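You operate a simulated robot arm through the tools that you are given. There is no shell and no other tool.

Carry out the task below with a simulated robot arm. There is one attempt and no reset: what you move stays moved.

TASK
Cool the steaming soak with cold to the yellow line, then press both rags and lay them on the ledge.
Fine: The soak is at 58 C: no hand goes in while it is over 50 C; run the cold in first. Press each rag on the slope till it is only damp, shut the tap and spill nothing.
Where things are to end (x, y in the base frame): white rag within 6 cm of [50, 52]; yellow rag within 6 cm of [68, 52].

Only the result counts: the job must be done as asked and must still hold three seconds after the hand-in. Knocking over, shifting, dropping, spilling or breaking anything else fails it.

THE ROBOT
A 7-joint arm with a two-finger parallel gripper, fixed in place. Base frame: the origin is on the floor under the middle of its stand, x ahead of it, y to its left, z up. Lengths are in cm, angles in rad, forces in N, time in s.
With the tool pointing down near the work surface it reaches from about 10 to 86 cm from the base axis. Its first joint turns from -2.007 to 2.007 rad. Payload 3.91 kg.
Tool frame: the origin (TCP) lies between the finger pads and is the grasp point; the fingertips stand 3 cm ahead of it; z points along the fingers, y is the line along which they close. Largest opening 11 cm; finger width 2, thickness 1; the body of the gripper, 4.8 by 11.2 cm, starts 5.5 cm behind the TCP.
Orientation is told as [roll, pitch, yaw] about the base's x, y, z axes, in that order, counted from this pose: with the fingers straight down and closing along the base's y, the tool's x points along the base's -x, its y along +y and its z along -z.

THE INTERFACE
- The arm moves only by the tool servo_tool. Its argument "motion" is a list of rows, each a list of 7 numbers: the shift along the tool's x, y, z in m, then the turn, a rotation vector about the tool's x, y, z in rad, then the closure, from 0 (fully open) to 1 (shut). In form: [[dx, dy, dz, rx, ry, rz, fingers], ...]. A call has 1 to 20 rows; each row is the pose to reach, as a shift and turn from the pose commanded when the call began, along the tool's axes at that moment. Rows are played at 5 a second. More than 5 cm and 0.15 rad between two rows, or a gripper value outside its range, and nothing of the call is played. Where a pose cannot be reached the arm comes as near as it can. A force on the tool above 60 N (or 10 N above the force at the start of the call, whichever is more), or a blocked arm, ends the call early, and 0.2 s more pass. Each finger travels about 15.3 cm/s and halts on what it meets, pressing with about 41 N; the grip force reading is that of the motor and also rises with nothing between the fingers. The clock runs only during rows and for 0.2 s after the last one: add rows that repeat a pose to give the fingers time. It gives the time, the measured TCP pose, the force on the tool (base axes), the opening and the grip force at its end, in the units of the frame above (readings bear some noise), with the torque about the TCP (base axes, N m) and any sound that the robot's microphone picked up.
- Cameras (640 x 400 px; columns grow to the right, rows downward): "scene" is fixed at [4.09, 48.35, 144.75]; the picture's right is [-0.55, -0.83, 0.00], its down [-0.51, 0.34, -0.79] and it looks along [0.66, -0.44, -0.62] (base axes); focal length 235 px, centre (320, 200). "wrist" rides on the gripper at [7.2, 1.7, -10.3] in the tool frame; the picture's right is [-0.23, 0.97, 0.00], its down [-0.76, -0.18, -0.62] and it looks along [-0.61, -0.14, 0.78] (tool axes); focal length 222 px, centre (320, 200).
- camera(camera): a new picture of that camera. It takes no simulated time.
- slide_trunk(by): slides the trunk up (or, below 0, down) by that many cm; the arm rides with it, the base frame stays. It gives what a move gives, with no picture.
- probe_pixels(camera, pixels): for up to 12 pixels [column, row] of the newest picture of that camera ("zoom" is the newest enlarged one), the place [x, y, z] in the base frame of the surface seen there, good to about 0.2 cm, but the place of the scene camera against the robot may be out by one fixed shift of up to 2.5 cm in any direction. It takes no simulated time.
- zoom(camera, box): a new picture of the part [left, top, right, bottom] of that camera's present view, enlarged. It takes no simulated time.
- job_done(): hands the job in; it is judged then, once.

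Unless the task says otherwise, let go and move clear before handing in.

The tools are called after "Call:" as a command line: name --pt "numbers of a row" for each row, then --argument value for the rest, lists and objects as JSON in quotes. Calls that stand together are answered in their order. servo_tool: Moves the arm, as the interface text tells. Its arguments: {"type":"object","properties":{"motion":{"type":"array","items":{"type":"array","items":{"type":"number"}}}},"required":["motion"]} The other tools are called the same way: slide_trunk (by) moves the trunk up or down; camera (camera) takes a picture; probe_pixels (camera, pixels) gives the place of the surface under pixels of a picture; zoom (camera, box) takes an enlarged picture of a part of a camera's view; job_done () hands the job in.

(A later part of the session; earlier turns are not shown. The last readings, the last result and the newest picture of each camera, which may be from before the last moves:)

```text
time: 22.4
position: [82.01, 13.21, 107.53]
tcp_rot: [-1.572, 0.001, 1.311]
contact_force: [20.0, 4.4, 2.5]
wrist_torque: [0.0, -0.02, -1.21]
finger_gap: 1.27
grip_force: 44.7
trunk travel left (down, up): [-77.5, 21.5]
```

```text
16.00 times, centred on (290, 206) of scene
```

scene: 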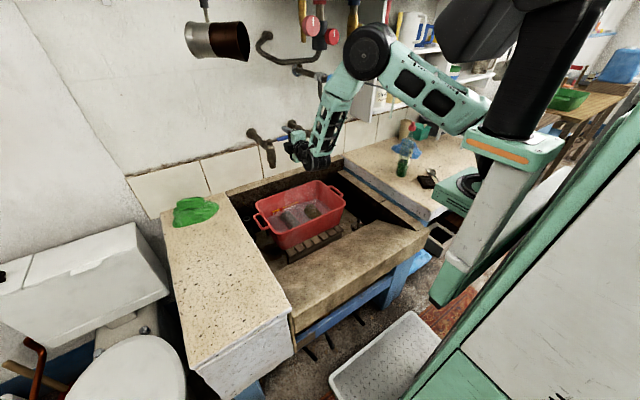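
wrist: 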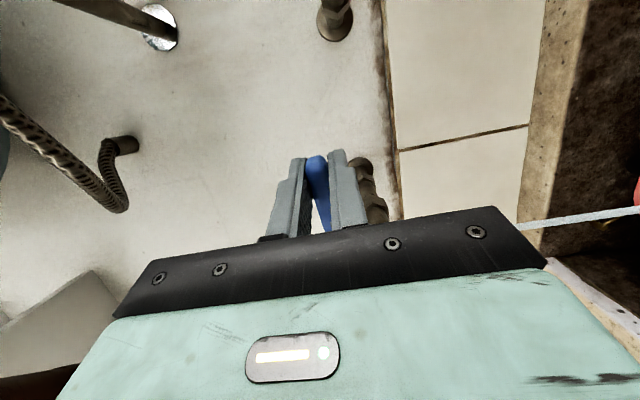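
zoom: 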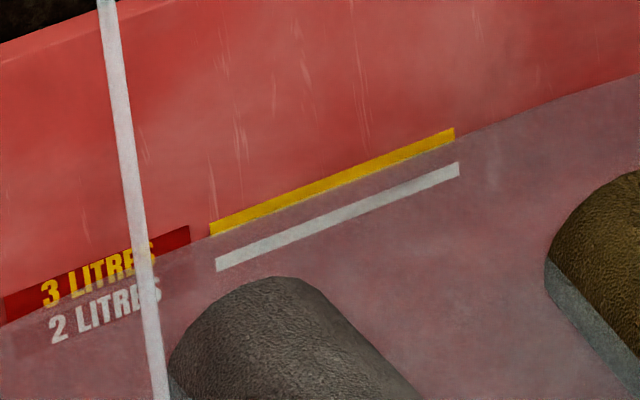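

In 2 s of trickle the edge barely moved and lies at the bottom edge of the yellow band. I'll hold about 4 s more at this slow rate.

Call:
servo_tool --pt "0 0 0 0 0 0 1.0" --pt "0 0 0 0 0 0 1.0" --pt "0 0 0 0 0 0 1.0" --pt "0 0 0 0 0 0 1.0" --pt "0 0 0 0 0 0 1.0" --pt "0 0 0 0 0 0 1.0" --pt "0 0 0 0 0 0 1.0" --pt "0 0 0 0 0 0 1.0" --pt "0 0 0 0 0 0 1.0" --pt "0 0 0 0 0 0 1.0" --pt "0 0 0 0 0 0 1.0" --pt "0 0 0 0 0 0 1.0" --pt "0 0 0 0 0 0 1.0" --pt "0 0 0 0 0 0 1.0" --pt "0 0 0 0 0 0 1.0" --pt "0 0 0 0 0 0 1.0" --pt "0 0 0 0 0 0 1.0" --pt "0 0 0 0 0 0 1.0"

Call:
zoom --camera "scene" --box '[292, 196, 308, 206]'

Call:
zoom --camera "scene" --box '[282, 201, 298, 211]'

```text
time: 26.2
position: [81.82, 13.25, 107.53]
tcp_rot: [-1.573, 0.001, 1.311]
contact_force: [18.6, 6.6, 8.6]
wrist_torque: [0.01, -0.09, -1.07]
finger_gap: 1.3
grip_force: 44.9
trunk travel left (down, up): [-77.5, 21.5]
```

```text
16.00 times, centred on (300, 201) of scene
```

zoom: 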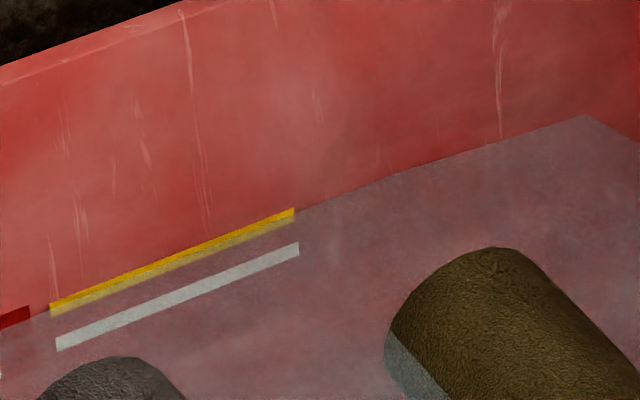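

```text
16.00 times, centred on (290, 206) of scene
```

zoom: 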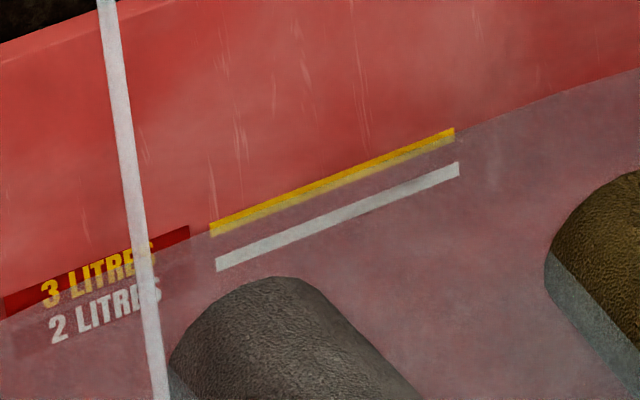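

The water edge now runs along the middle of the yellow band (its lower half is under water). I'll shut the tap now, turning the lever back to its stop.

Call:
servo_tool --pt "0.0006 0 0.0092 0 -0.13 0 1.0" --pt "0 0 0.0185 0 -0.26 0 1.0" --pt "0 0 0.022 0 -0.28 0 1.0" --pt "0 0 0.022 0 -0.28 0 1.0"

Call:
zoom --camera "scene" --box '[230, 110, 370, 260]'

Call:
zoom --camera "scene" --box '[292, 196, 308, 206]'

Call:
camera --camera "wrist"

```text
time: 27.2
position: [83.72, 12.85, 107.56]
tcp_rot: [-1.568, 0.0, 1.592]
contact_force: [-20.6, 5.0, 9.0]
wrist_torque: [0.14, -0.04, -0.72]
finger_gap: 1.28
grip_force: 45.1
trunk travel left (down, up): [-77.5, 21.5]
```

```text
2.67 times, centred on (300, 185) of scene
```

zoom: 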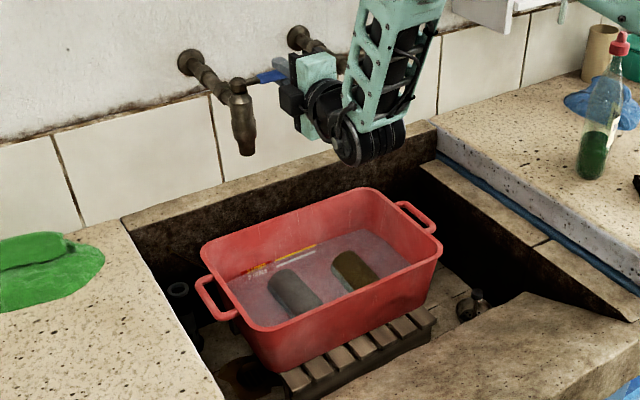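

```text
16.00 times, centred on (300, 201) of scene
```

zoom: 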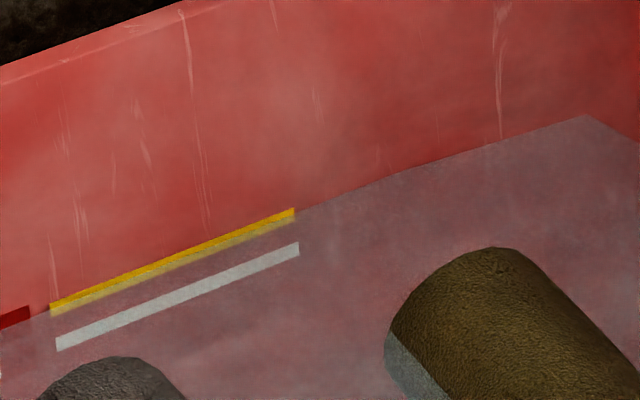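

```text
taken
```

wrist: 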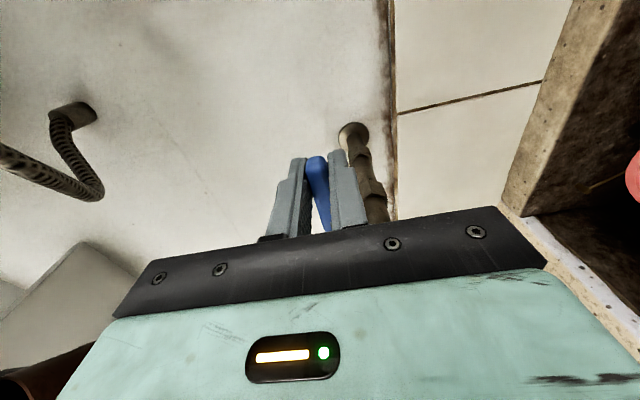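

The stream is gone with the water at mid-band of the yellow line. I'll open the fingers and back straight away from the lever.

Call:
servo_tool --pt "0 0 -0.002 0 0 0 0.8" --pt "0 0 -0.002 0 0 0 0.5" --pt "0 0 -0.002 0 0 0 0.5" --pt "0 0 -0.03 0 0 0 0.5" --pt "0 0 -0.06 0 0 0 0.5" --pt "0 0 -0.09 0 0 0 0.5" --pt "0 0 -0.12 0 0 0 0.5" --pt "0 0 -0.15 0 0 0 0.5" --pt "0 0 -0.18 0 0 0 0.5"

Call:
camera --camera "wrist"

Call:
zoom --camera "scene" --box '[230, 110, 370, 260]'

```text
time: 29.2
position: [65.8, 12.26, 107.5]
tcp_rot: [-1.573, 0.0, 1.593]
contact_force: [0.2, -1.1, -0.5]
wrist_torque: [-0.01, 0.0, 0.05]
finger_gap: 5.48
grip_force: 0.1
trunk travel left (down, up): [-77.5, 21.5]
```

```text
taken
```

wrist: 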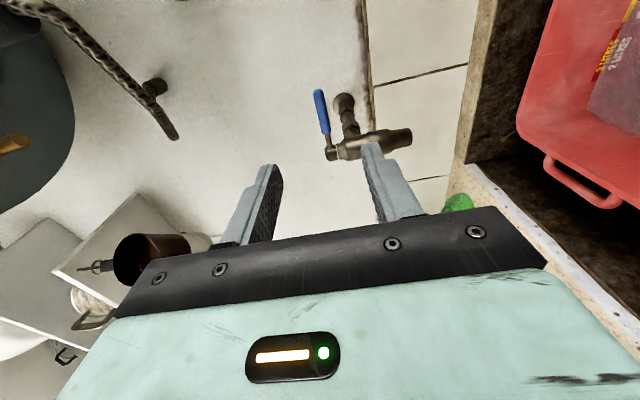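

```text
2.67 times, centred on (300, 185) of scene
```

zoom: 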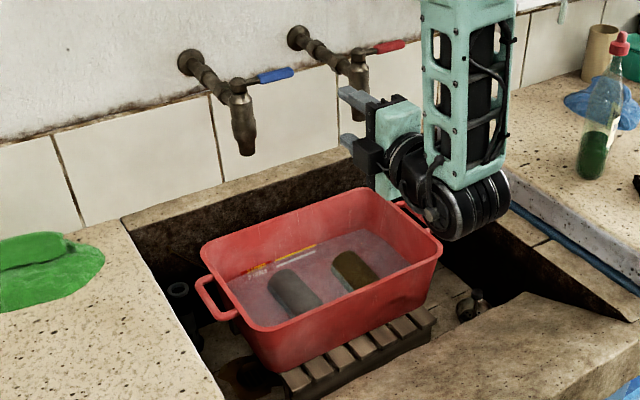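

The tap is shut and the blue lever stands as it did at first (wrist (320,110)). I'll verify the lever angle by probing, then go back to a tool-down pose.

Call:
probe_pixels --camera "wrist" --pixels '[[318, 95], [321, 108], [324, 120], [326, 130], [600, 60], [560, 165], [635, 90]]'

Call:
zoom --camera "scene" --box '[255, 120, 300, 150]'

```text
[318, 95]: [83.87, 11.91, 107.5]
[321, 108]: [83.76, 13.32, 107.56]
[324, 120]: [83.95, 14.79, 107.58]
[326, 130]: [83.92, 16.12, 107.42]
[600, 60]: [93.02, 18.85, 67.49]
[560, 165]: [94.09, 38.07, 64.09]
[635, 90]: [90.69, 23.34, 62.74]
```

```text
13.33 times, centred on (278, 135) of scene
```

zoom: 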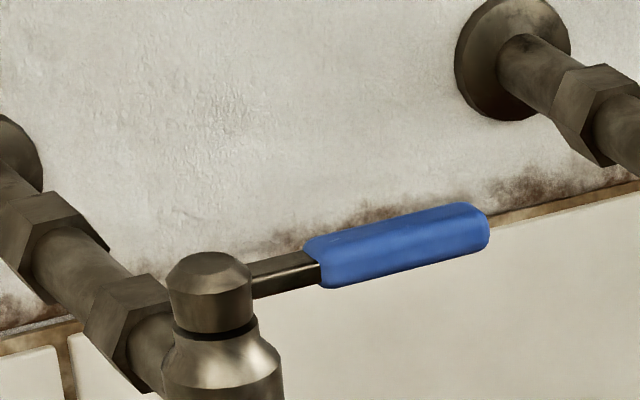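

The lever reads x≈83.8–83.9 along its whole length, so the tap is fully shut. I'll roll the tool back while withdrawing to x≈51.

Call:
servo_tool --pt "0 0 -0.013 0 0 0.143 0.5" --pt "0 0 -0.026 0 0 0.286 0.5" --pt "0 0 -0.039 0 0 0.429 0.5" --pt "0 0 -0.052 0 0 0.572 0.5" --pt "0 0 -0.065 0 0 0.715 0.5" --pt "0 0 -0.078 0 0 0.858 0.5" --pt "0 0 -0.091 0 0 1.001 0.5" --pt "0 0 -0.104 0 0 1.144 0.5" --pt "0 0 -0.117 0 0 1.287 0.5" --pt "0 0 -0.13 0 0 1.43 0.5" --pt "0 0 -0.143 0 0 1.5708 0.5" --pt "0 0 -0.143 0 0 1.5708 0.5"

```text
time: 31.8
position: [55.23, 14.42, 110.8]
tcp_rot: [-0.104, -1.567, 0.124]
contact_force: [0.7, 0.3, 0.2]
wrist_torque: [0.03, -0.02, 0.04]
finger_gap: 5.49
grip_force: 0.1
out of reach, approached as far as the arm can: row 10, 11, 12
trunk travel left (down, up): [-77.5, 21.5]
```

The arm stopped a bit short at (55.2,14.4,110.8), which is fine. I'll tip the tool back downward while rising.

Call:
servo_tool --pt "-0.013 0 0.003 0 0.12 0 0.5" --pt "-0.026 0 0.005 0 0.24 0 0.5" --pt "-0.039 0 0.006 0 0.36 0 0.5" --pt "-0.052 0 0.006 0 0.48 0 0.5" --pt "-0.065 0 0.006 0 0.6 0 0.5" --pt "-0.08 0 0.006 0 0.73 0 0.5" --pt "-0.09 0 0.002 0 0.87 0 0.5" --pt "-0.1 0 -0.002 0 1.01 0 0.5" --pt "-0.11 0 -0.006 0 1.15 0 0.5" --pt "-0.12 0 -0.01 0 1.29 0 0.5" --pt "-0.13 0 -0.014 0 1.43 0 0.5" --pt "-0.14 0 -0.018 0 1.5708 0 0.5" --pt "-0.14 0 -0.018 0 1.5708 0 0.5"

Call:
camera --camera "wrist"

Call:
camera --camera "scene"

```text
time: 34.6
position: [53.44, 14.37, 124.62]
tcp_rot: [-0.001, 0.0, 0.021]
contact_force: [0.2, 0.1, 0.3]
wrist_torque: [-0.02, 0.03, 0.04]
finger_gap: 5.51
grip_force: 0.0
trunk travel left (down, up): [-77.5, 21.5]
```

```text
taken
```

wrist: 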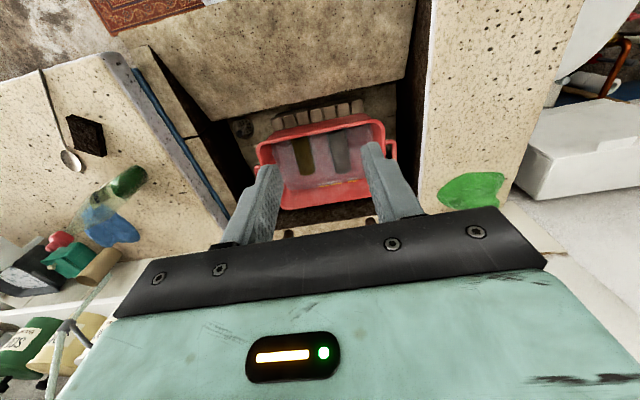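

```text
taken
```

scene: 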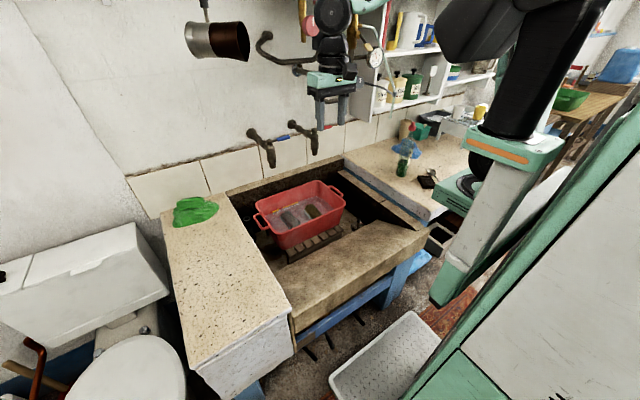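

The tool points down again at (53.4,14.4,124.6) and no steam remains. I'll ride the trunk down 35 cm here over the open sink, clear of the fittings, before going over the tub.

Call:
slide_trunk --by -35

Call:
camera --camera "wrist"

Call:
camera --camera "scene"

```text
time: 38.0
position: [53.22, 14.53, 89.71]
tcp_rot: [0.001, 0.0, 0.02]
contact_force: [-0.3, 0.0, -0.3]
wrist_torque: [0.01, 0.0, -0.05]
finger_gap: 5.48
grip_force: 0.0
trunk travel left (down, up): [-42.5, 56.5]
```

```text
taken
```

wrist: 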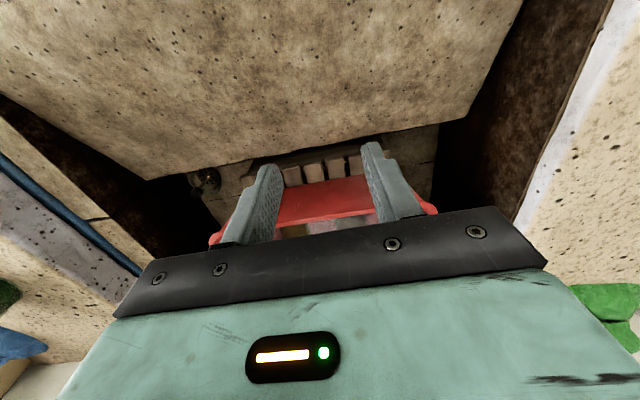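

```text
taken
```

scene: 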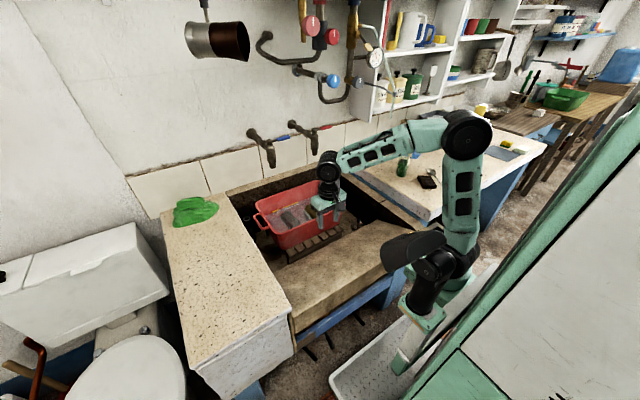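

The forearm now reaches level over the sink, with the wrist joint at pixel (330,165). I'll probe its top height and also measure the tub and rags.

Call:
probe_pixels --camera "scene" --pixels '[[330, 155], [322, 165], [332, 180], [345, 155], [375, 145], [410, 130], [465, 120], [322, 202], [338, 195], [325, 210]]'

Call:
zoom --camera "scene" --box '[240, 130, 380, 250]'

```text
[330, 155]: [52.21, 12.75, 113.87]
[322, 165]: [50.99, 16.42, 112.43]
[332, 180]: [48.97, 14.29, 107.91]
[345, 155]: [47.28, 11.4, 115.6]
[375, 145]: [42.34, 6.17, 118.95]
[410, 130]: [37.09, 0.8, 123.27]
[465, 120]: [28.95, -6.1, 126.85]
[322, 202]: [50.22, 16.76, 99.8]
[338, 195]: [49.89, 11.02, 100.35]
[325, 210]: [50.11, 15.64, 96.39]
```

```text
3.33 times, centred on (310, 190) of scene
```

zoom: 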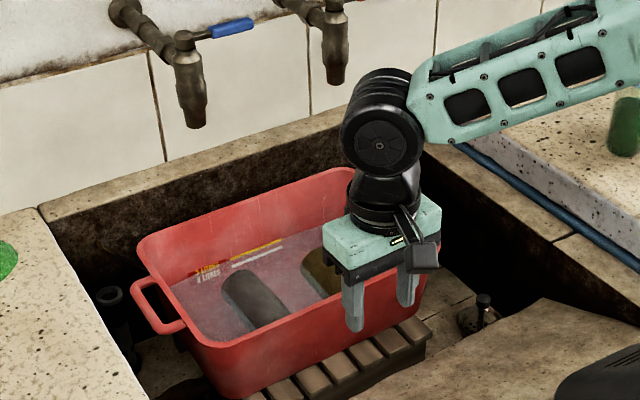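

The wrist wheel tops out ~26 cm above the TCP, so it must stay forward of the tap spout (x<82) when high. I'll probe the rags and tub rim in this zoom to plan the grasp.

Call:
probe_pixels --camera "zoom" --pixels '[[228, 285], [240, 280], [245, 295], [262, 310], [278, 318], [288, 312], [312, 255], [322, 275], [300, 262], [335, 295], [190, 290], [290, 245]]'

Call:
probe_pixels --camera "zoom" --pixels '[[215, 350], [330, 310], [420, 310], [140, 250], [250, 205], [345, 170], [165, 300], [185, 325], [390, 300], [300, 330], [215, 335], [330, 298]]'

```text
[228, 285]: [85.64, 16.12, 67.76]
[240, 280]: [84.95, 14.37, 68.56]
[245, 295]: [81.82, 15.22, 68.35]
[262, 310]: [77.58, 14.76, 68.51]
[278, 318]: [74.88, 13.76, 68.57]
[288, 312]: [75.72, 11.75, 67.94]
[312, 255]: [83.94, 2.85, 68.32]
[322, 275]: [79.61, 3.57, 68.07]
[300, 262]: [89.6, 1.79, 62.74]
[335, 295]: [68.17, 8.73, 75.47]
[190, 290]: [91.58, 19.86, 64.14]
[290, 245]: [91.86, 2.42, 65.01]
```

```text
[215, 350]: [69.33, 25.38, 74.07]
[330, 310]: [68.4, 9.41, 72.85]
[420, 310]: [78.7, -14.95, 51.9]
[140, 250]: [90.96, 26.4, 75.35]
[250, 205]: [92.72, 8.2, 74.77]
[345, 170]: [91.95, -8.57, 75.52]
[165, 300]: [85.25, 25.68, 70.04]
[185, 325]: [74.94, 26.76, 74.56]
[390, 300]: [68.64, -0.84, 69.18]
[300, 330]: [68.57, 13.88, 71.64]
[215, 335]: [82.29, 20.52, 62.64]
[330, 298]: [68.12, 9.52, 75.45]
```

The white rag's top runs x≈76–86.5, y≈15.1 (corrected), z 68.6, resting on the tub floor at 62.7. To keep the wrist camera clear of the tub's near rim I'll turn the gripper half round here in free space, first quarter now.

Call:
servo_tool --pt "0 0 0 0 0 -0.142 0.3" --pt "0 0 0 0 0 -0.284 0.3" --pt "0 0 0 0 0 -0.426 0.3" --pt "0 0 0 0 0 -0.568 0.3" --pt "0 0 0 0 0 -0.71 0.3" --pt "0 0 0 0 0 -0.852 0.3" --pt "0 0 0 0 0 -0.994 0.3" --pt "0 0 0 0 0 -1.136 0.3" --pt "0 0 0 0 0 -1.278 0.3" --pt "0 0 0 0 0 -1.42 0.3" --pt "0 0 0 0 0 -1.56 0.3"

Call:
servo_tool --pt "0 0 0 0 0 -0.142 0.3" --pt "0 0 0 0 0 -0.284 0.3" --pt "0 0 0 0 0 -0.426 0.3" --pt "0 0 0 0 0 -0.568 0.3" --pt "0 0 0 0 0 -0.71 0.3" --pt "0 0 0 0 0 -0.852 0.3" --pt "0 0 0 0 0 -0.994 0.3" --pt "0 0 0 0 0 -1.136 0.3" --pt "0 0 0 0 0 -1.278 0.3" --pt "0 0 0 0 0 -1.42 0.3" --pt "0 0 0 0 0 -1.56 0.3"

Call:
camera --camera "scene"

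Call:
camera --camera "wrist"

```text
time: 40.4
position: [53.4, 14.51, 89.62]
tcp_rot: [0.0, -0.001, 1.582]
contact_force: [-0.1, 0.0, 1.3]
wrist_torque: [0.04, 0.0, 0.03]
finger_gap: 7.72
grip_force: 0.1
trunk travel left (down, up): [-42.5, 56.5]
```

```text
time: 42.8
position: [53.36, 14.36, 89.65]
tcp_rot: [0.001, -0.002, -3.141]
contact_force: [0.9, 0.4, 0.0]
wrist_torque: [0.01, 0.03, 0.0]
finger_gap: 7.7
grip_force: 0.0
trunk travel left (down, up): [-42.5, 56.5]
```

```text
taken
```

scene: 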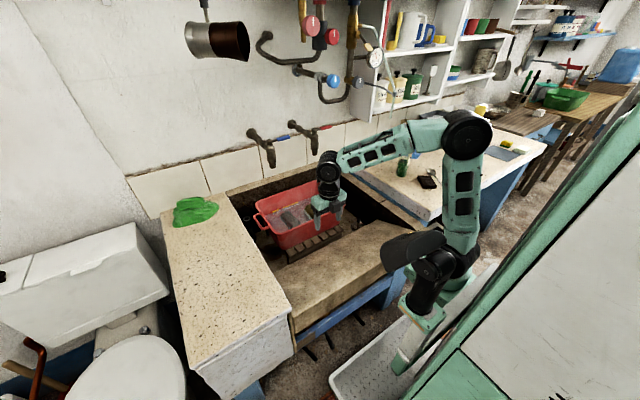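

```text
taken
```

wrist: 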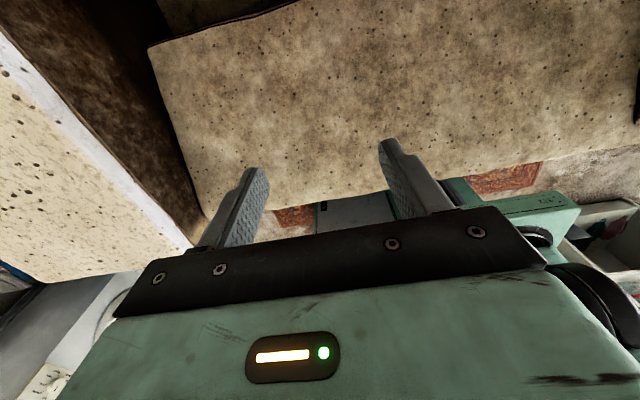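

The half-turn worked (yaw = π), so tool x now points along +x and y along -y. I'll move forward to about (74,15,87) above the white rag and look from the wrist.

Call:
servo_tool --pt "0.03 0 0 0 0 0 0.2" --pt "0.06 -0.001 0 0 0 0 0.2" --pt "0.09 -0.002 0 0 0 0 0.2" --pt "0.12 -0.003 0 0 0 0 0.2" --pt "0.15 -0.004 0 0 0 0 0.2" --pt "0.18 -0.005 0.01 0 0 0 0.2" --pt "0.205 -0.006 0.02 0 0 0 0.2" --pt "0.205 -0.006 0.02 0 0 0 0.2"

Call:
camera --camera "wrist"

Call:
zoom --camera "scene" --box '[230, 110, 390, 250]'

```text
time: 44.6
position: [73.89, 15.08, 87.57]
tcp_rot: [-0.002, 0.0, 3.14]
contact_force: [0.3, 0.2, 0.6]
wrist_torque: [0.0, -0.02, -0.01]
finger_gap: 8.78
grip_force: 0.1
trunk travel left (down, up): [-42.5, 56.5]
```

```text
taken
```

wrist: 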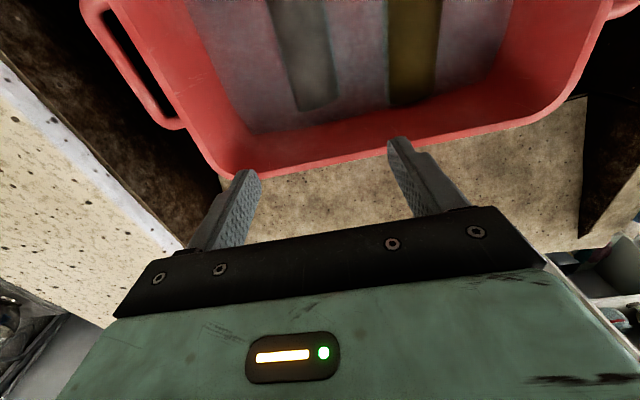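

```text
2.86 times, centred on (310, 180) of scene
```

zoom: 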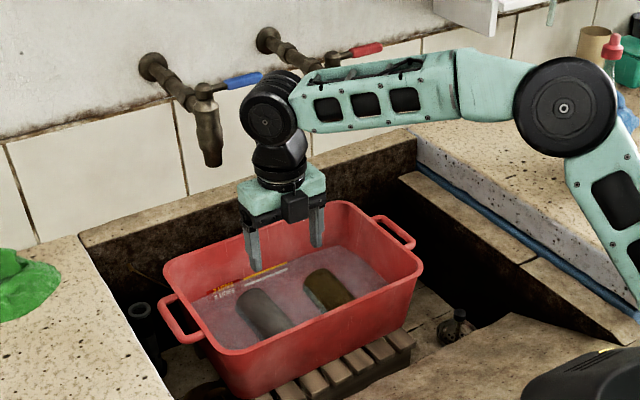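

The wrist view shows the near ends of both rags (white at (315,100), yellow at (410,95)). I'll probe both for exact centre lines and ends.

Call:
probe_pixels --camera "wrist" --pixels '[[300, 40], [305, 70], [312, 95], [316, 108], [285, 70], [330, 70], [410, 40], [410, 75], [410, 100], [395, 75], [430, 75], [250, 173]]'

Call:
zoom --camera "wrist" --box '[180, 0, 520, 200]'

```text
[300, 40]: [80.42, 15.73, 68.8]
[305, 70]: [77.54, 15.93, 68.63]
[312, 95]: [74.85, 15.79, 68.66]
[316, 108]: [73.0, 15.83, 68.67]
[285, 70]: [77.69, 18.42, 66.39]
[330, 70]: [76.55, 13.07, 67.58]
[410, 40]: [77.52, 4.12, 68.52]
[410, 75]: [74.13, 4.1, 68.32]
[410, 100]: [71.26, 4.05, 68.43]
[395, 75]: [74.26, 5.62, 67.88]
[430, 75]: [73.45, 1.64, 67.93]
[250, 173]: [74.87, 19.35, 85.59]
```

```text
1.88 times, centred on (350, 100) of wrist
```

zoom: 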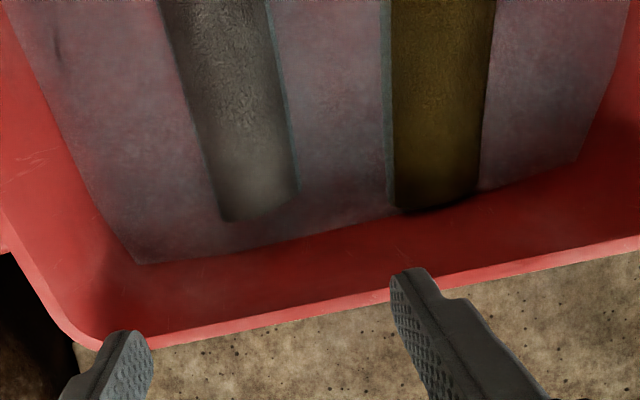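

White rag: axis at y≈15.6, z≈65.7, x 72.5–86.5; yellow rag: axis y≈3.9, near end x≈70.5. I'll lower beside the rag first at x≈74, then slide to x≈77.5 and descend with the fingers straddling it, to TCP z≈72.

Call:
servo_tool --pt "0 -0.002 0.025 0 0 0 0.3" --pt "0 -0.005 0.05 0 0 0 0.3" --pt "0 -0.005 0.075 0 0 0 0.3" --pt "0.018 -0.005 0.08 0 0 0 0.3" --pt "0.036 -0.005 0.085 0 0 0 0.3" --pt "0.036 -0.005 0.105 0 0 0 0.3" --pt "0.036 -0.005 0.125 0 0 0 0.3" --pt "0.036 -0.005 0.145 0 0 0 0.3" --pt "0.036 -0.005 0.155 0 0 0 0.3"

Call:
camera --camera "wrist"

Call:
zoom --camera "scene" --box '[230, 110, 390, 250]'

```text
time: 46.6
position: [77.5, 15.47, 72.14]
tcp_rot: [0.0, 0.001, 3.14]
contact_force: [-0.2, -0.1, 0.1]
wrist_torque: [-0.02, 0.0, -0.02]
finger_gap: 7.7
grip_force: 0.1
trunk travel left (down, up): [-42.5, 56.5]
```

```text
taken
```

wrist: 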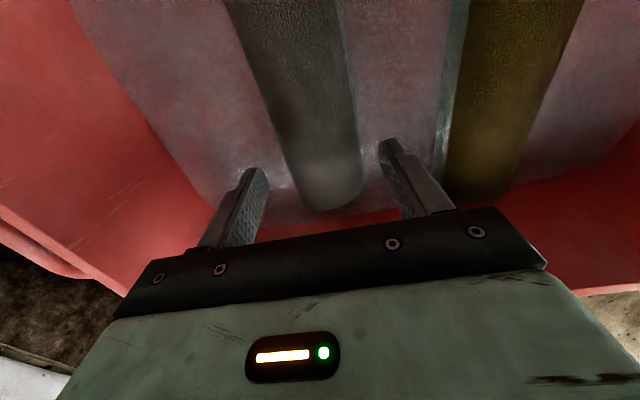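

```text
2.86 times, centred on (310, 180) of scene
```

zoom: 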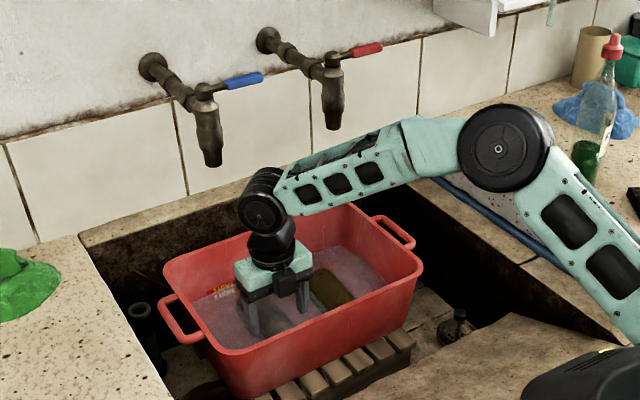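

The white rag lies between the fingers at wrist pixel (315,150), and with the steam gone and a third of the water now cold it should be near 43 °C. I'll lower 5 cm and check the readings before gripping.

Call:
servo_tool --pt "0 -0.001 0.0125 0 0 0 0.3" --pt "0 -0.001 0.025 0 0 0 0.3" --pt "0 -0.001 0.0375 0 0 0 0.3" --pt "0 -0.001 0.05 0 0 0 0.3" --pt "0 -0.001 0.05 0 0 0 0.3"

Call:
camera --camera "wrist"

```text
time: 47.8
position: [77.56, 15.66, 67.09]
tcp_rot: [0.0, -0.002, 3.137]
contact_force: [0.1, -1.4, -0.3]
wrist_torque: [0.0, -0.01, -0.02]
finger_gap: 7.69
grip_force: 0.1
trunk travel left (down, up): [-42.5, 56.5]
```

```text
taken
```

wrist: 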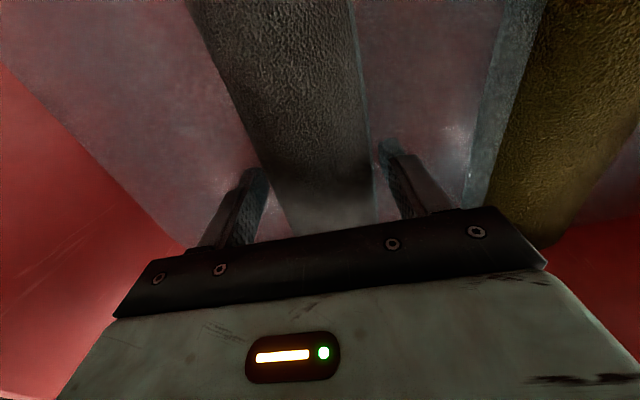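

The fingers are down on either side of the white rag with no contact force. I'll close on it.

Call:
servo_tool --pt "0 -0.001 0.05 0 0 0 0.5" --pt "0 0 0 0 0 0 0.7" --pt "0 0 0 0 0 0 0.9" --pt "0 0 0 0 0 0 0.9" --pt "0 0 0 0 0 0 0.9"

Call:
camera --camera "wrist"

```text
time: 48.2
position: [77.58, 15.79, 65.95]
tcp_rot: [-0.002, 0.008, 3.14]
contact_force: [-11.3, -4.6, 30.0]
wrist_torque: [-1.22, 0.63, -0.36]
finger_gap: 6.03
grip_force: 5.3
trunk travel left (down, up): [-42.5, 56.5]
stopped in row 1: the force on the tool passed its limit at 96 N (the readings are from after the stop); the commanded pose is now the measured one
```

```text
taken
```

wrist: 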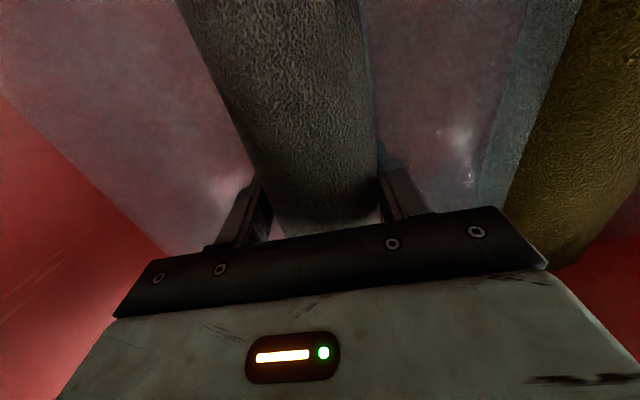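

I left a stale 5 cm dip in row 1, so the fingertips touched the tub floor and the move stopped at z≈65.95. I'll raise 1.2 cm straight away and check that the tub is unharmed.

Call:
servo_tool --pt "0 0 -0.006 0 0 0 0.45" --pt "0 0 -0.012 0 0 0 0.45"

Call:
camera --camera "scene"

Call:
zoom --camera "scene" --box '[230, 150, 370, 260]'

Call:
probe_pixels --camera "zoom" --pixels '[[120, 85], [90, 240], [330, 175], [50, 230], [370, 120], [200, 260], [270, 280], [60, 190], [380, 310]]'

```text
time: 48.8
position: [77.77, 15.71, 66.58]
tcp_rot: [-0.002, 0.003, 3.14]
contact_force: [0.1, -0.2, -1.5]
wrist_torque: [-0.04, 0.01, 0.01]
finger_gap: 6.1
grip_force: 0.4
trunk travel left (down, up): [-42.5, 56.5]
```

```text
taken
```

scene: 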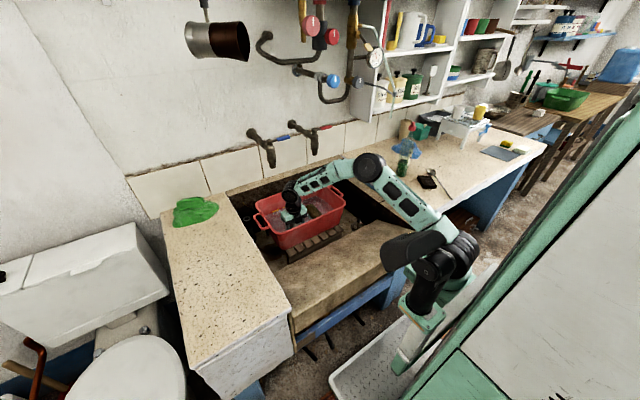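

```text
3.64 times, centred on (300, 205) of scene
```

zoom: 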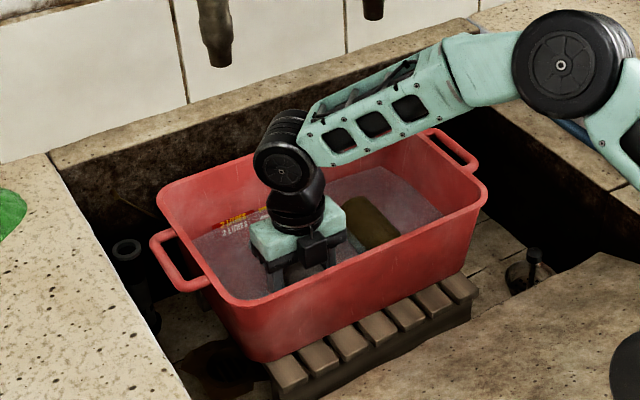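

```text
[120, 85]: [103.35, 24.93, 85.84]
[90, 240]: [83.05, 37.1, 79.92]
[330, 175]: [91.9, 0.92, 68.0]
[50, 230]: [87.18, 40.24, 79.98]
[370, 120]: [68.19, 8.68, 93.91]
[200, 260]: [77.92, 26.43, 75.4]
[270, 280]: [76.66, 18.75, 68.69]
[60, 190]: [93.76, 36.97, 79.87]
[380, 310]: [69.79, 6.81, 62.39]
```

The tub stands as before and the force is back to zero at z≈66.6. Now I close on the white rag with no arm motion.

Call:
servo_tool --pt "0 0 0 0 0 0 0.6" --pt "0 0 0 0 0 0 0.8" --pt "0 0 0 0 0 0 0.9" --pt "0 0 0 0 0 0 0.9"

Call:
camera --camera "wrist"

```text
time: 49.8
position: [77.72, 15.63, 66.73]
tcp_rot: [-0.001, 0.005, 3.139]
contact_force: [-0.3, -0.5, -0.7]
wrist_torque: [0.02, 0.06, 0.01]
finger_gap: 5.9
grip_force: 40.9
trunk travel left (down, up): [-42.5, 56.5]
```

```text
taken
```

wrist: 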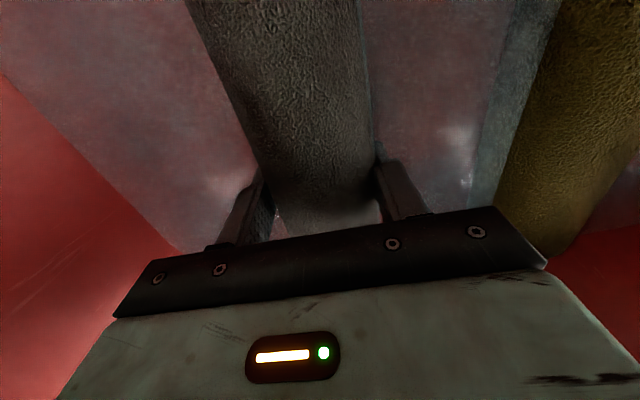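

The rag is held (gap 5.9 cm, grip 41 N). I'll lift it slowly straight up about 17 cm over the tub.

Call:
servo_tool --pt "0 0 -0.01 0 0 0 0.9" --pt "0 0 -0.02 0 0 0 0.9" --pt "0 0 -0.03 0 0 0 0.9" --pt "0 0 -0.045 0 0 0 0.9" --pt "0 0 -0.06 0 0 0 0.9" --pt "0 0 -0.075 0 0 0 0.9" --pt "0 0 -0.09 0 0 0 0.9" --pt "0 0 -0.105 0 0 0 0.9" --pt "-0.005 0 -0.12 0 0 0 0.9" --pt "-0.01 0 -0.135 0 0 0 0.9" --pt "-0.015 0 -0.15 0 0 0 0.9" --pt "-0.02 0 -0.165 0 0 0 0.9" --pt "-0.02 0 -0.165 0 0 0 0.9"

Call:
camera --camera "wrist"

Call:
zoom --camera "scene" --box '[230, 110, 390, 250]'

```text
time: 52.6
position: [75.67, 15.76, 83.2]
tcp_rot: [0.0, 0.007, 3.141]
contact_force: [0.4, 0.4, -0.6]
wrist_torque: [0.0, 0.05, 0.01]
finger_gap: 5.65
grip_force: 41.0
trunk travel left (down, up): [-42.5, 56.5]
```

```text
taken
```

wrist: 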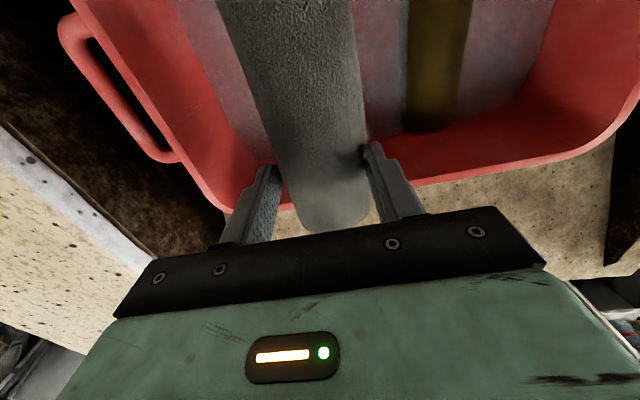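

```text
2.86 times, centred on (310, 180) of scene
```

zoom: 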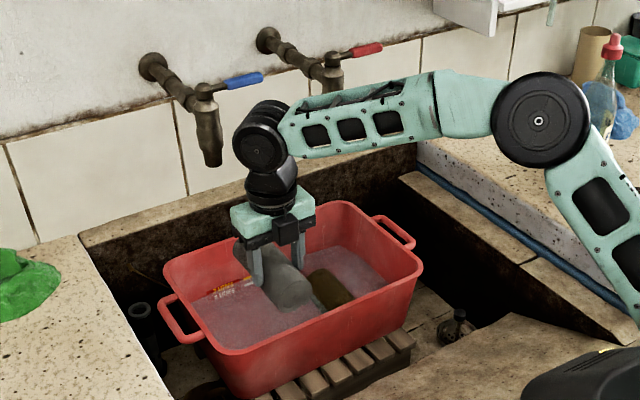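

The rag is up and clear of the rim. I'll carry it level back over the sink to above the slope (x≈52, z≈83).

Call:
servo_tool --pt "-0.02 0 0 0 0 0 0.9" --pt "-0.045 0 0 0 0 0 0.9" --pt "-0.07 0 0 0 0 0 0.9" --pt "-0.095 0 0 0 0 0 0.9" --pt "-0.12 0 0 0 0 0 0.9" --pt "-0.145 0 0 0 0 0 0.9" --pt "-0.17 0 0 0 0 0 0.9" --pt "-0.195 0 0 0 0 0 0.9" --pt "-0.22 0 0 0 0 0 0.9" --pt "-0.237 0 0 0 0 0 0.9"

Call:
servo_tool --pt "-0.004 0 0.01 0 -0.1 0 0.9" --pt "-0.008 0 0.02 0 -0.2 0 0.9" --pt "-0.012 0 0.03 0 -0.3 0 0.9" --pt "-0.016 0 0.04 0 -0.41 0 0.9" --pt "-0.02 0 0.05 0 -0.41 0 0.9"

Call:
camera --camera "wrist"

Call:
zoom --camera "scene" --box '[230, 130, 430, 310]'

```text
time: 54.8
position: [51.93, 15.68, 83.1]
tcp_rot: [0.001, 0.007, 3.139]
contact_force: [1.0, 0.4, -1.5]
wrist_torque: [-0.01, 0.04, -0.01]
finger_gap: 5.59
grip_force: 41.3
trunk travel left (down, up): [-42.5, 56.5]
```

```text
time: 56.0
position: [49.99, 15.87, 77.93]
tcp_rot: [-0.002, -0.405, 3.14]
contact_force: [0.2, -0.8, -0.9]
wrist_torque: [-0.01, 0.01, 0.01]
finger_gap: 5.55
grip_force: 41.0
trunk travel left (down, up): [-42.5, 56.5]
```

```text
taken
```

wrist: 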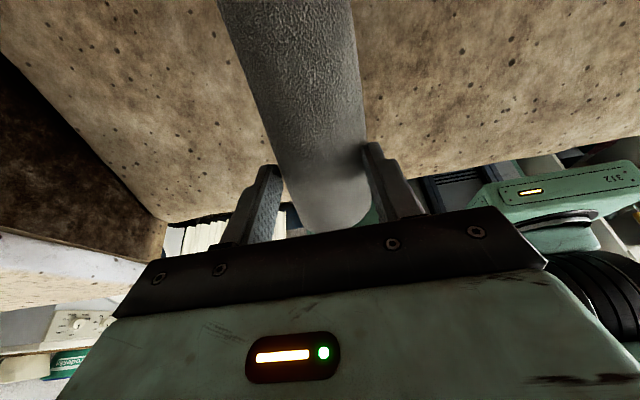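

```text
2.22 times, centred on (330, 220) of scene
```

zoom: 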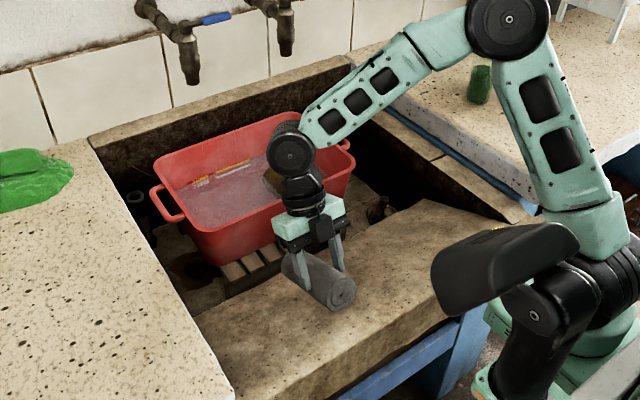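

The rag (a roll) hangs parallel to the slope, about 5 cm off it by my estimate. I'll lower along the tool axis 4.5 cm, then feel for contact in small steps.

Call:
servo_tool --pt "0 0 0.012 0 0 0 0.9" --pt "0 0 0.024 0 0 0 0.9" --pt "0 0 0.036 0 0 0 0.9" --pt "0 0 0.045 0 0 0 0.9" --pt "0 0 0.048 0 0 0 0.9" --pt "0 0 0.051 0 0 0 0.9"

Call:
zoom --camera "scene" --box '[270, 190, 390, 290]'

```text
time: 56.7
position: [49.09, 15.79, 75.86]
tcp_rot: [-0.001, -0.396, 3.136]
contact_force: [3.6, -11.1, 46.5]
wrist_torque: [-0.63, 0.99, 0.22]
finger_gap: 5.53
grip_force: 41.1
trunk travel left (down, up): [-42.5, 56.5]
stopped in row 3: the force on the tool passed its limit at 86 N (the readings are from after the stop); the commanded pose is now the measured one
```

```text
4.00 times, centred on (330, 240) of scene
```

zoom: 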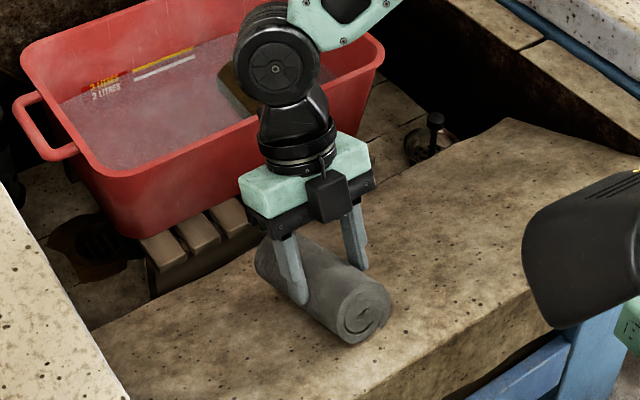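

Contact came earlier than expected (about 47 N after the stop at TCP z≈75.9). I'll look from the wrist and probe how the rag actually sits in the grip.

Call:
camera --camera "wrist"

Call:
probe_pixels --camera "wrist" --pixels '[[280, 20], [295, 60], [310, 100], [320, 140], [330, 180], [335, 215], [260, 100], [365, 100], [220, 100], [400, 100], [450, 80], [300, 5]]'

Call:
probe_pixels --camera "zoom" --pixels '[[360, 315], [340, 290], [300, 260], [270, 255], [320, 330], [345, 343], [300, 320], [262, 285], [385, 300], [240, 320], [330, 350], [410, 330]]'

```text
taken
```

wrist: 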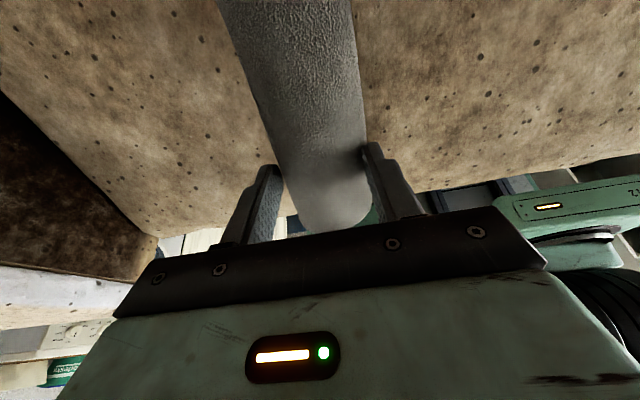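

```text
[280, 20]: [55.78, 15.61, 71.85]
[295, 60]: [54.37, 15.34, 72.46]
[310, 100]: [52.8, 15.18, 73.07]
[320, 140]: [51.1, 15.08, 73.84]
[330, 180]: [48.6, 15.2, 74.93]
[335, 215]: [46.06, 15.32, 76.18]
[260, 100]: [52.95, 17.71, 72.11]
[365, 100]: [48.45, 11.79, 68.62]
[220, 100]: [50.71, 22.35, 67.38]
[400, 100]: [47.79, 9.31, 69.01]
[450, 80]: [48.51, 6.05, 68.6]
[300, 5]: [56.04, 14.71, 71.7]
```

```text
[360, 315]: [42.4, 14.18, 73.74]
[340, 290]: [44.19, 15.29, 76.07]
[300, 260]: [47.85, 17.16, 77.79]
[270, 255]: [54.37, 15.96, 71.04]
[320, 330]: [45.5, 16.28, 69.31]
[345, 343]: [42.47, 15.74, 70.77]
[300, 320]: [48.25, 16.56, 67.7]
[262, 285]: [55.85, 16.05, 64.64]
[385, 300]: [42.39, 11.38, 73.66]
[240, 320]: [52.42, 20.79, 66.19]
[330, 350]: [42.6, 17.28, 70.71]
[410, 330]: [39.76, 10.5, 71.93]
```

The rag has slid about 3 cm down in the fingers but lies flat along the slope now (its top runs (46,76.2)→(55.8,71.9)), and the tool is pressing it with ~46 N. I'll hold this press for 2 s and watch for change.

Call:
servo_tool --pt "0 0 0 0 0 0 0.9" --pt "0 0 0 0 0 0 0.9" --pt "0 0 0 0 0 0 0.9" --pt "0 0 0 0 0 0 0.9" --pt "0 0 0 0 0 0 0.9" --pt "0 0 0 0 0 0 0.9" --pt "0 0 0 0 0 0 0.9" --pt "0 0 0 0 0 0 0.9" --pt "0 0 0 0 0 0 0.9"

Call:
zoom --camera "scene" --box '[290, 220, 380, 290]'

Call:
camera --camera "wrist"

```text
time: 57.2
position: [49.11, 15.87, 75.81]
tcp_rot: [-0.001, -0.395, 3.135]
contact_force: [1.9, -11.7, 46.7]
wrist_torque: [-0.7, 0.96, 0.24]
finger_gap: 5.54
grip_force: 41.2
trunk travel left (down, up): [-42.5, 56.5]
stopped in row 2: the force on the tool passed its limit at 62 N (the readings are from after the stop); the commanded pose is now the measured one
```

```text
5.71 times, centred on (335, 255) of scene
```

zoom: 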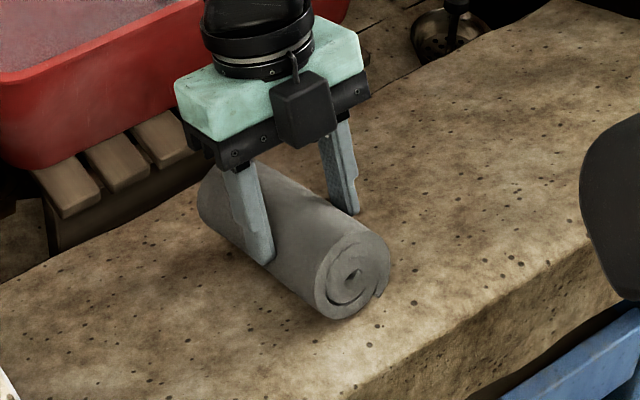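

```text
taken
```

wrist: 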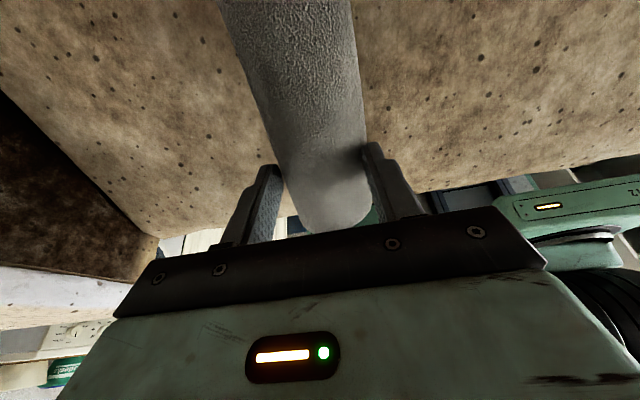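

The rag is pinned but the fingers grip above its middle, so the squeeze itself drives the tool up. I'll open, lift clear, and press from above instead.

Call:
servo_tool --pt "0 0 0 0 0 0 0.6" --pt "0 0 0 0 0 0 0.4" --pt "0 0 0 0 0 0 0.3" --pt "0 0 0 0 0 0 0.3"

Call:
camera --camera "wrist"

Call:
zoom --camera "scene" --box '[290, 220, 380, 290]'

```text
time: 58.2
position: [49.12, 15.96, 75.52]
tcp_rot: [-0.001, -0.397, 3.135]
contact_force: [0.0, 0.1, 0.6]
wrist_torque: [0.01, -0.01, 0.0]
finger_gap: 7.67
grip_force: 0.0
trunk travel left (down, up): [-42.5, 56.5]
```

```text
taken
```

wrist: 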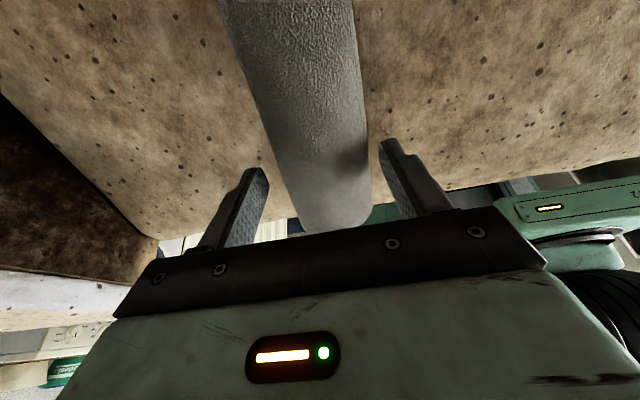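

```text
5.71 times, centred on (335, 255) of scene
```

zoom: 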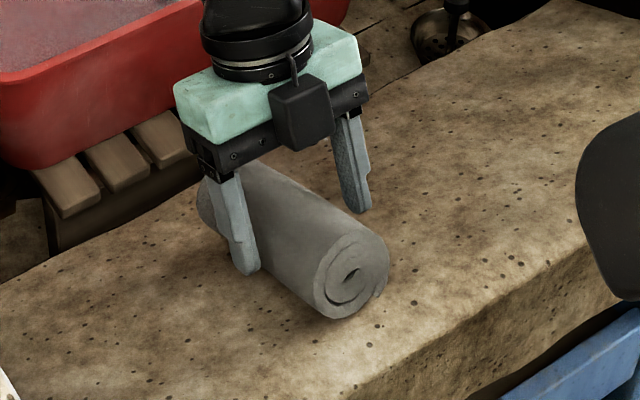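

The rag rests stably on the slope. I'll raise 4 cm, shift to its middle, and narrow the fingers to a 2.5 cm gap to make a saddle that presses without rolling it.

Call:
servo_tool --pt "0 0 -0.015 0 0 0 0.3" --pt "0 0 -0.03 0 0 0 0.3" --pt "0 0 -0.045 0 0 0 0.3" --pt "0.011 0.001 -0.045 0 0 0 0.5" --pt "0.022 0.0015 -0.045 0 0 0 0.77" --pt "0.022 0.0015 -0.045 0 0 0 0.77" --pt "0.022 0.0015 -0.036 0 0 0 0.77" --pt "0.022 0.0015 -0.028 0 0 0 0.77"

Call:
camera --camera "wrist"

Call:
zoom --camera "scene" --box '[290, 220, 380, 290]'

```text
time: 60.0
position: [52.25, 15.71, 77.17]
tcp_rot: [-0.003, -0.396, 3.133]
contact_force: [-0.8, 0.5, 0.1]
wrist_torque: [0.0, 0.02, 0.02]
finger_gap: 2.53
grip_force: 0.1
trunk travel left (down, up): [-42.5, 56.5]
```

```text
taken
```

wrist: 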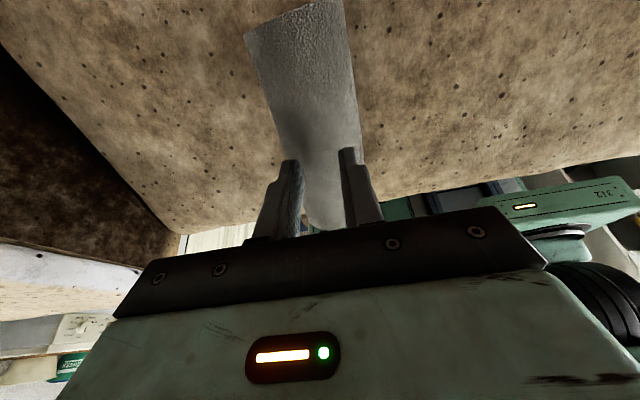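

```text
5.71 times, centred on (335, 255) of scene
```

zoom: 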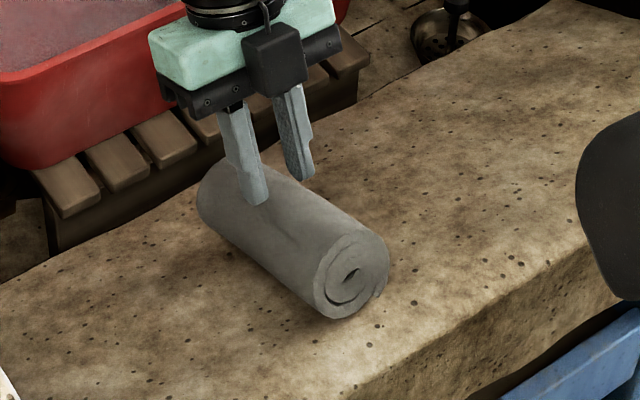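

The saddle is centred over the rag (wrist: rag between the tips at (322,160)). I'll lower gently in small steps to press.

Call:
servo_tool --pt "0 0 0.004 0 0 0 0.77" --pt "0 0 0.007 0 0 0 0.77" --pt "0 0 0.009 0 0 0 0.77" --pt "0 0 0.011 0 0 0 0.77" --pt "0 0 0.011 0 0 0 0.77"

Call:
zoom --camera "scene" --box '[290, 220, 380, 290]'

```text
time: 61.2
position: [51.91, 15.77, 76.28]
tcp_rot: [-0.006, -0.395, 3.139]
contact_force: [10.8, 1.0, 32.6]
wrist_torque: [0.47, 0.33, -0.15]
finger_gap: 2.57
grip_force: 0.1
trunk travel left (down, up): [-42.5, 56.5]
```

```text
5.71 times, centred on (335, 255) of scene
```

zoom: 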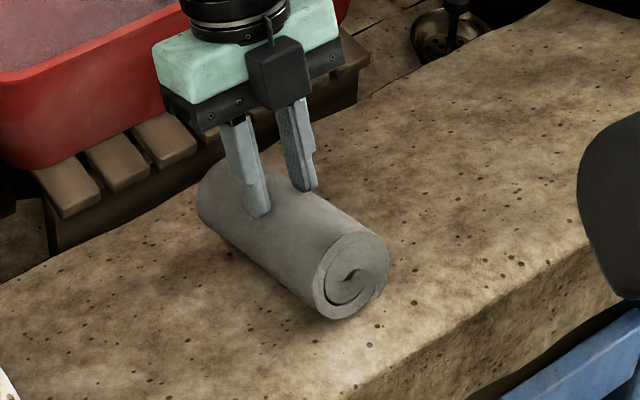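

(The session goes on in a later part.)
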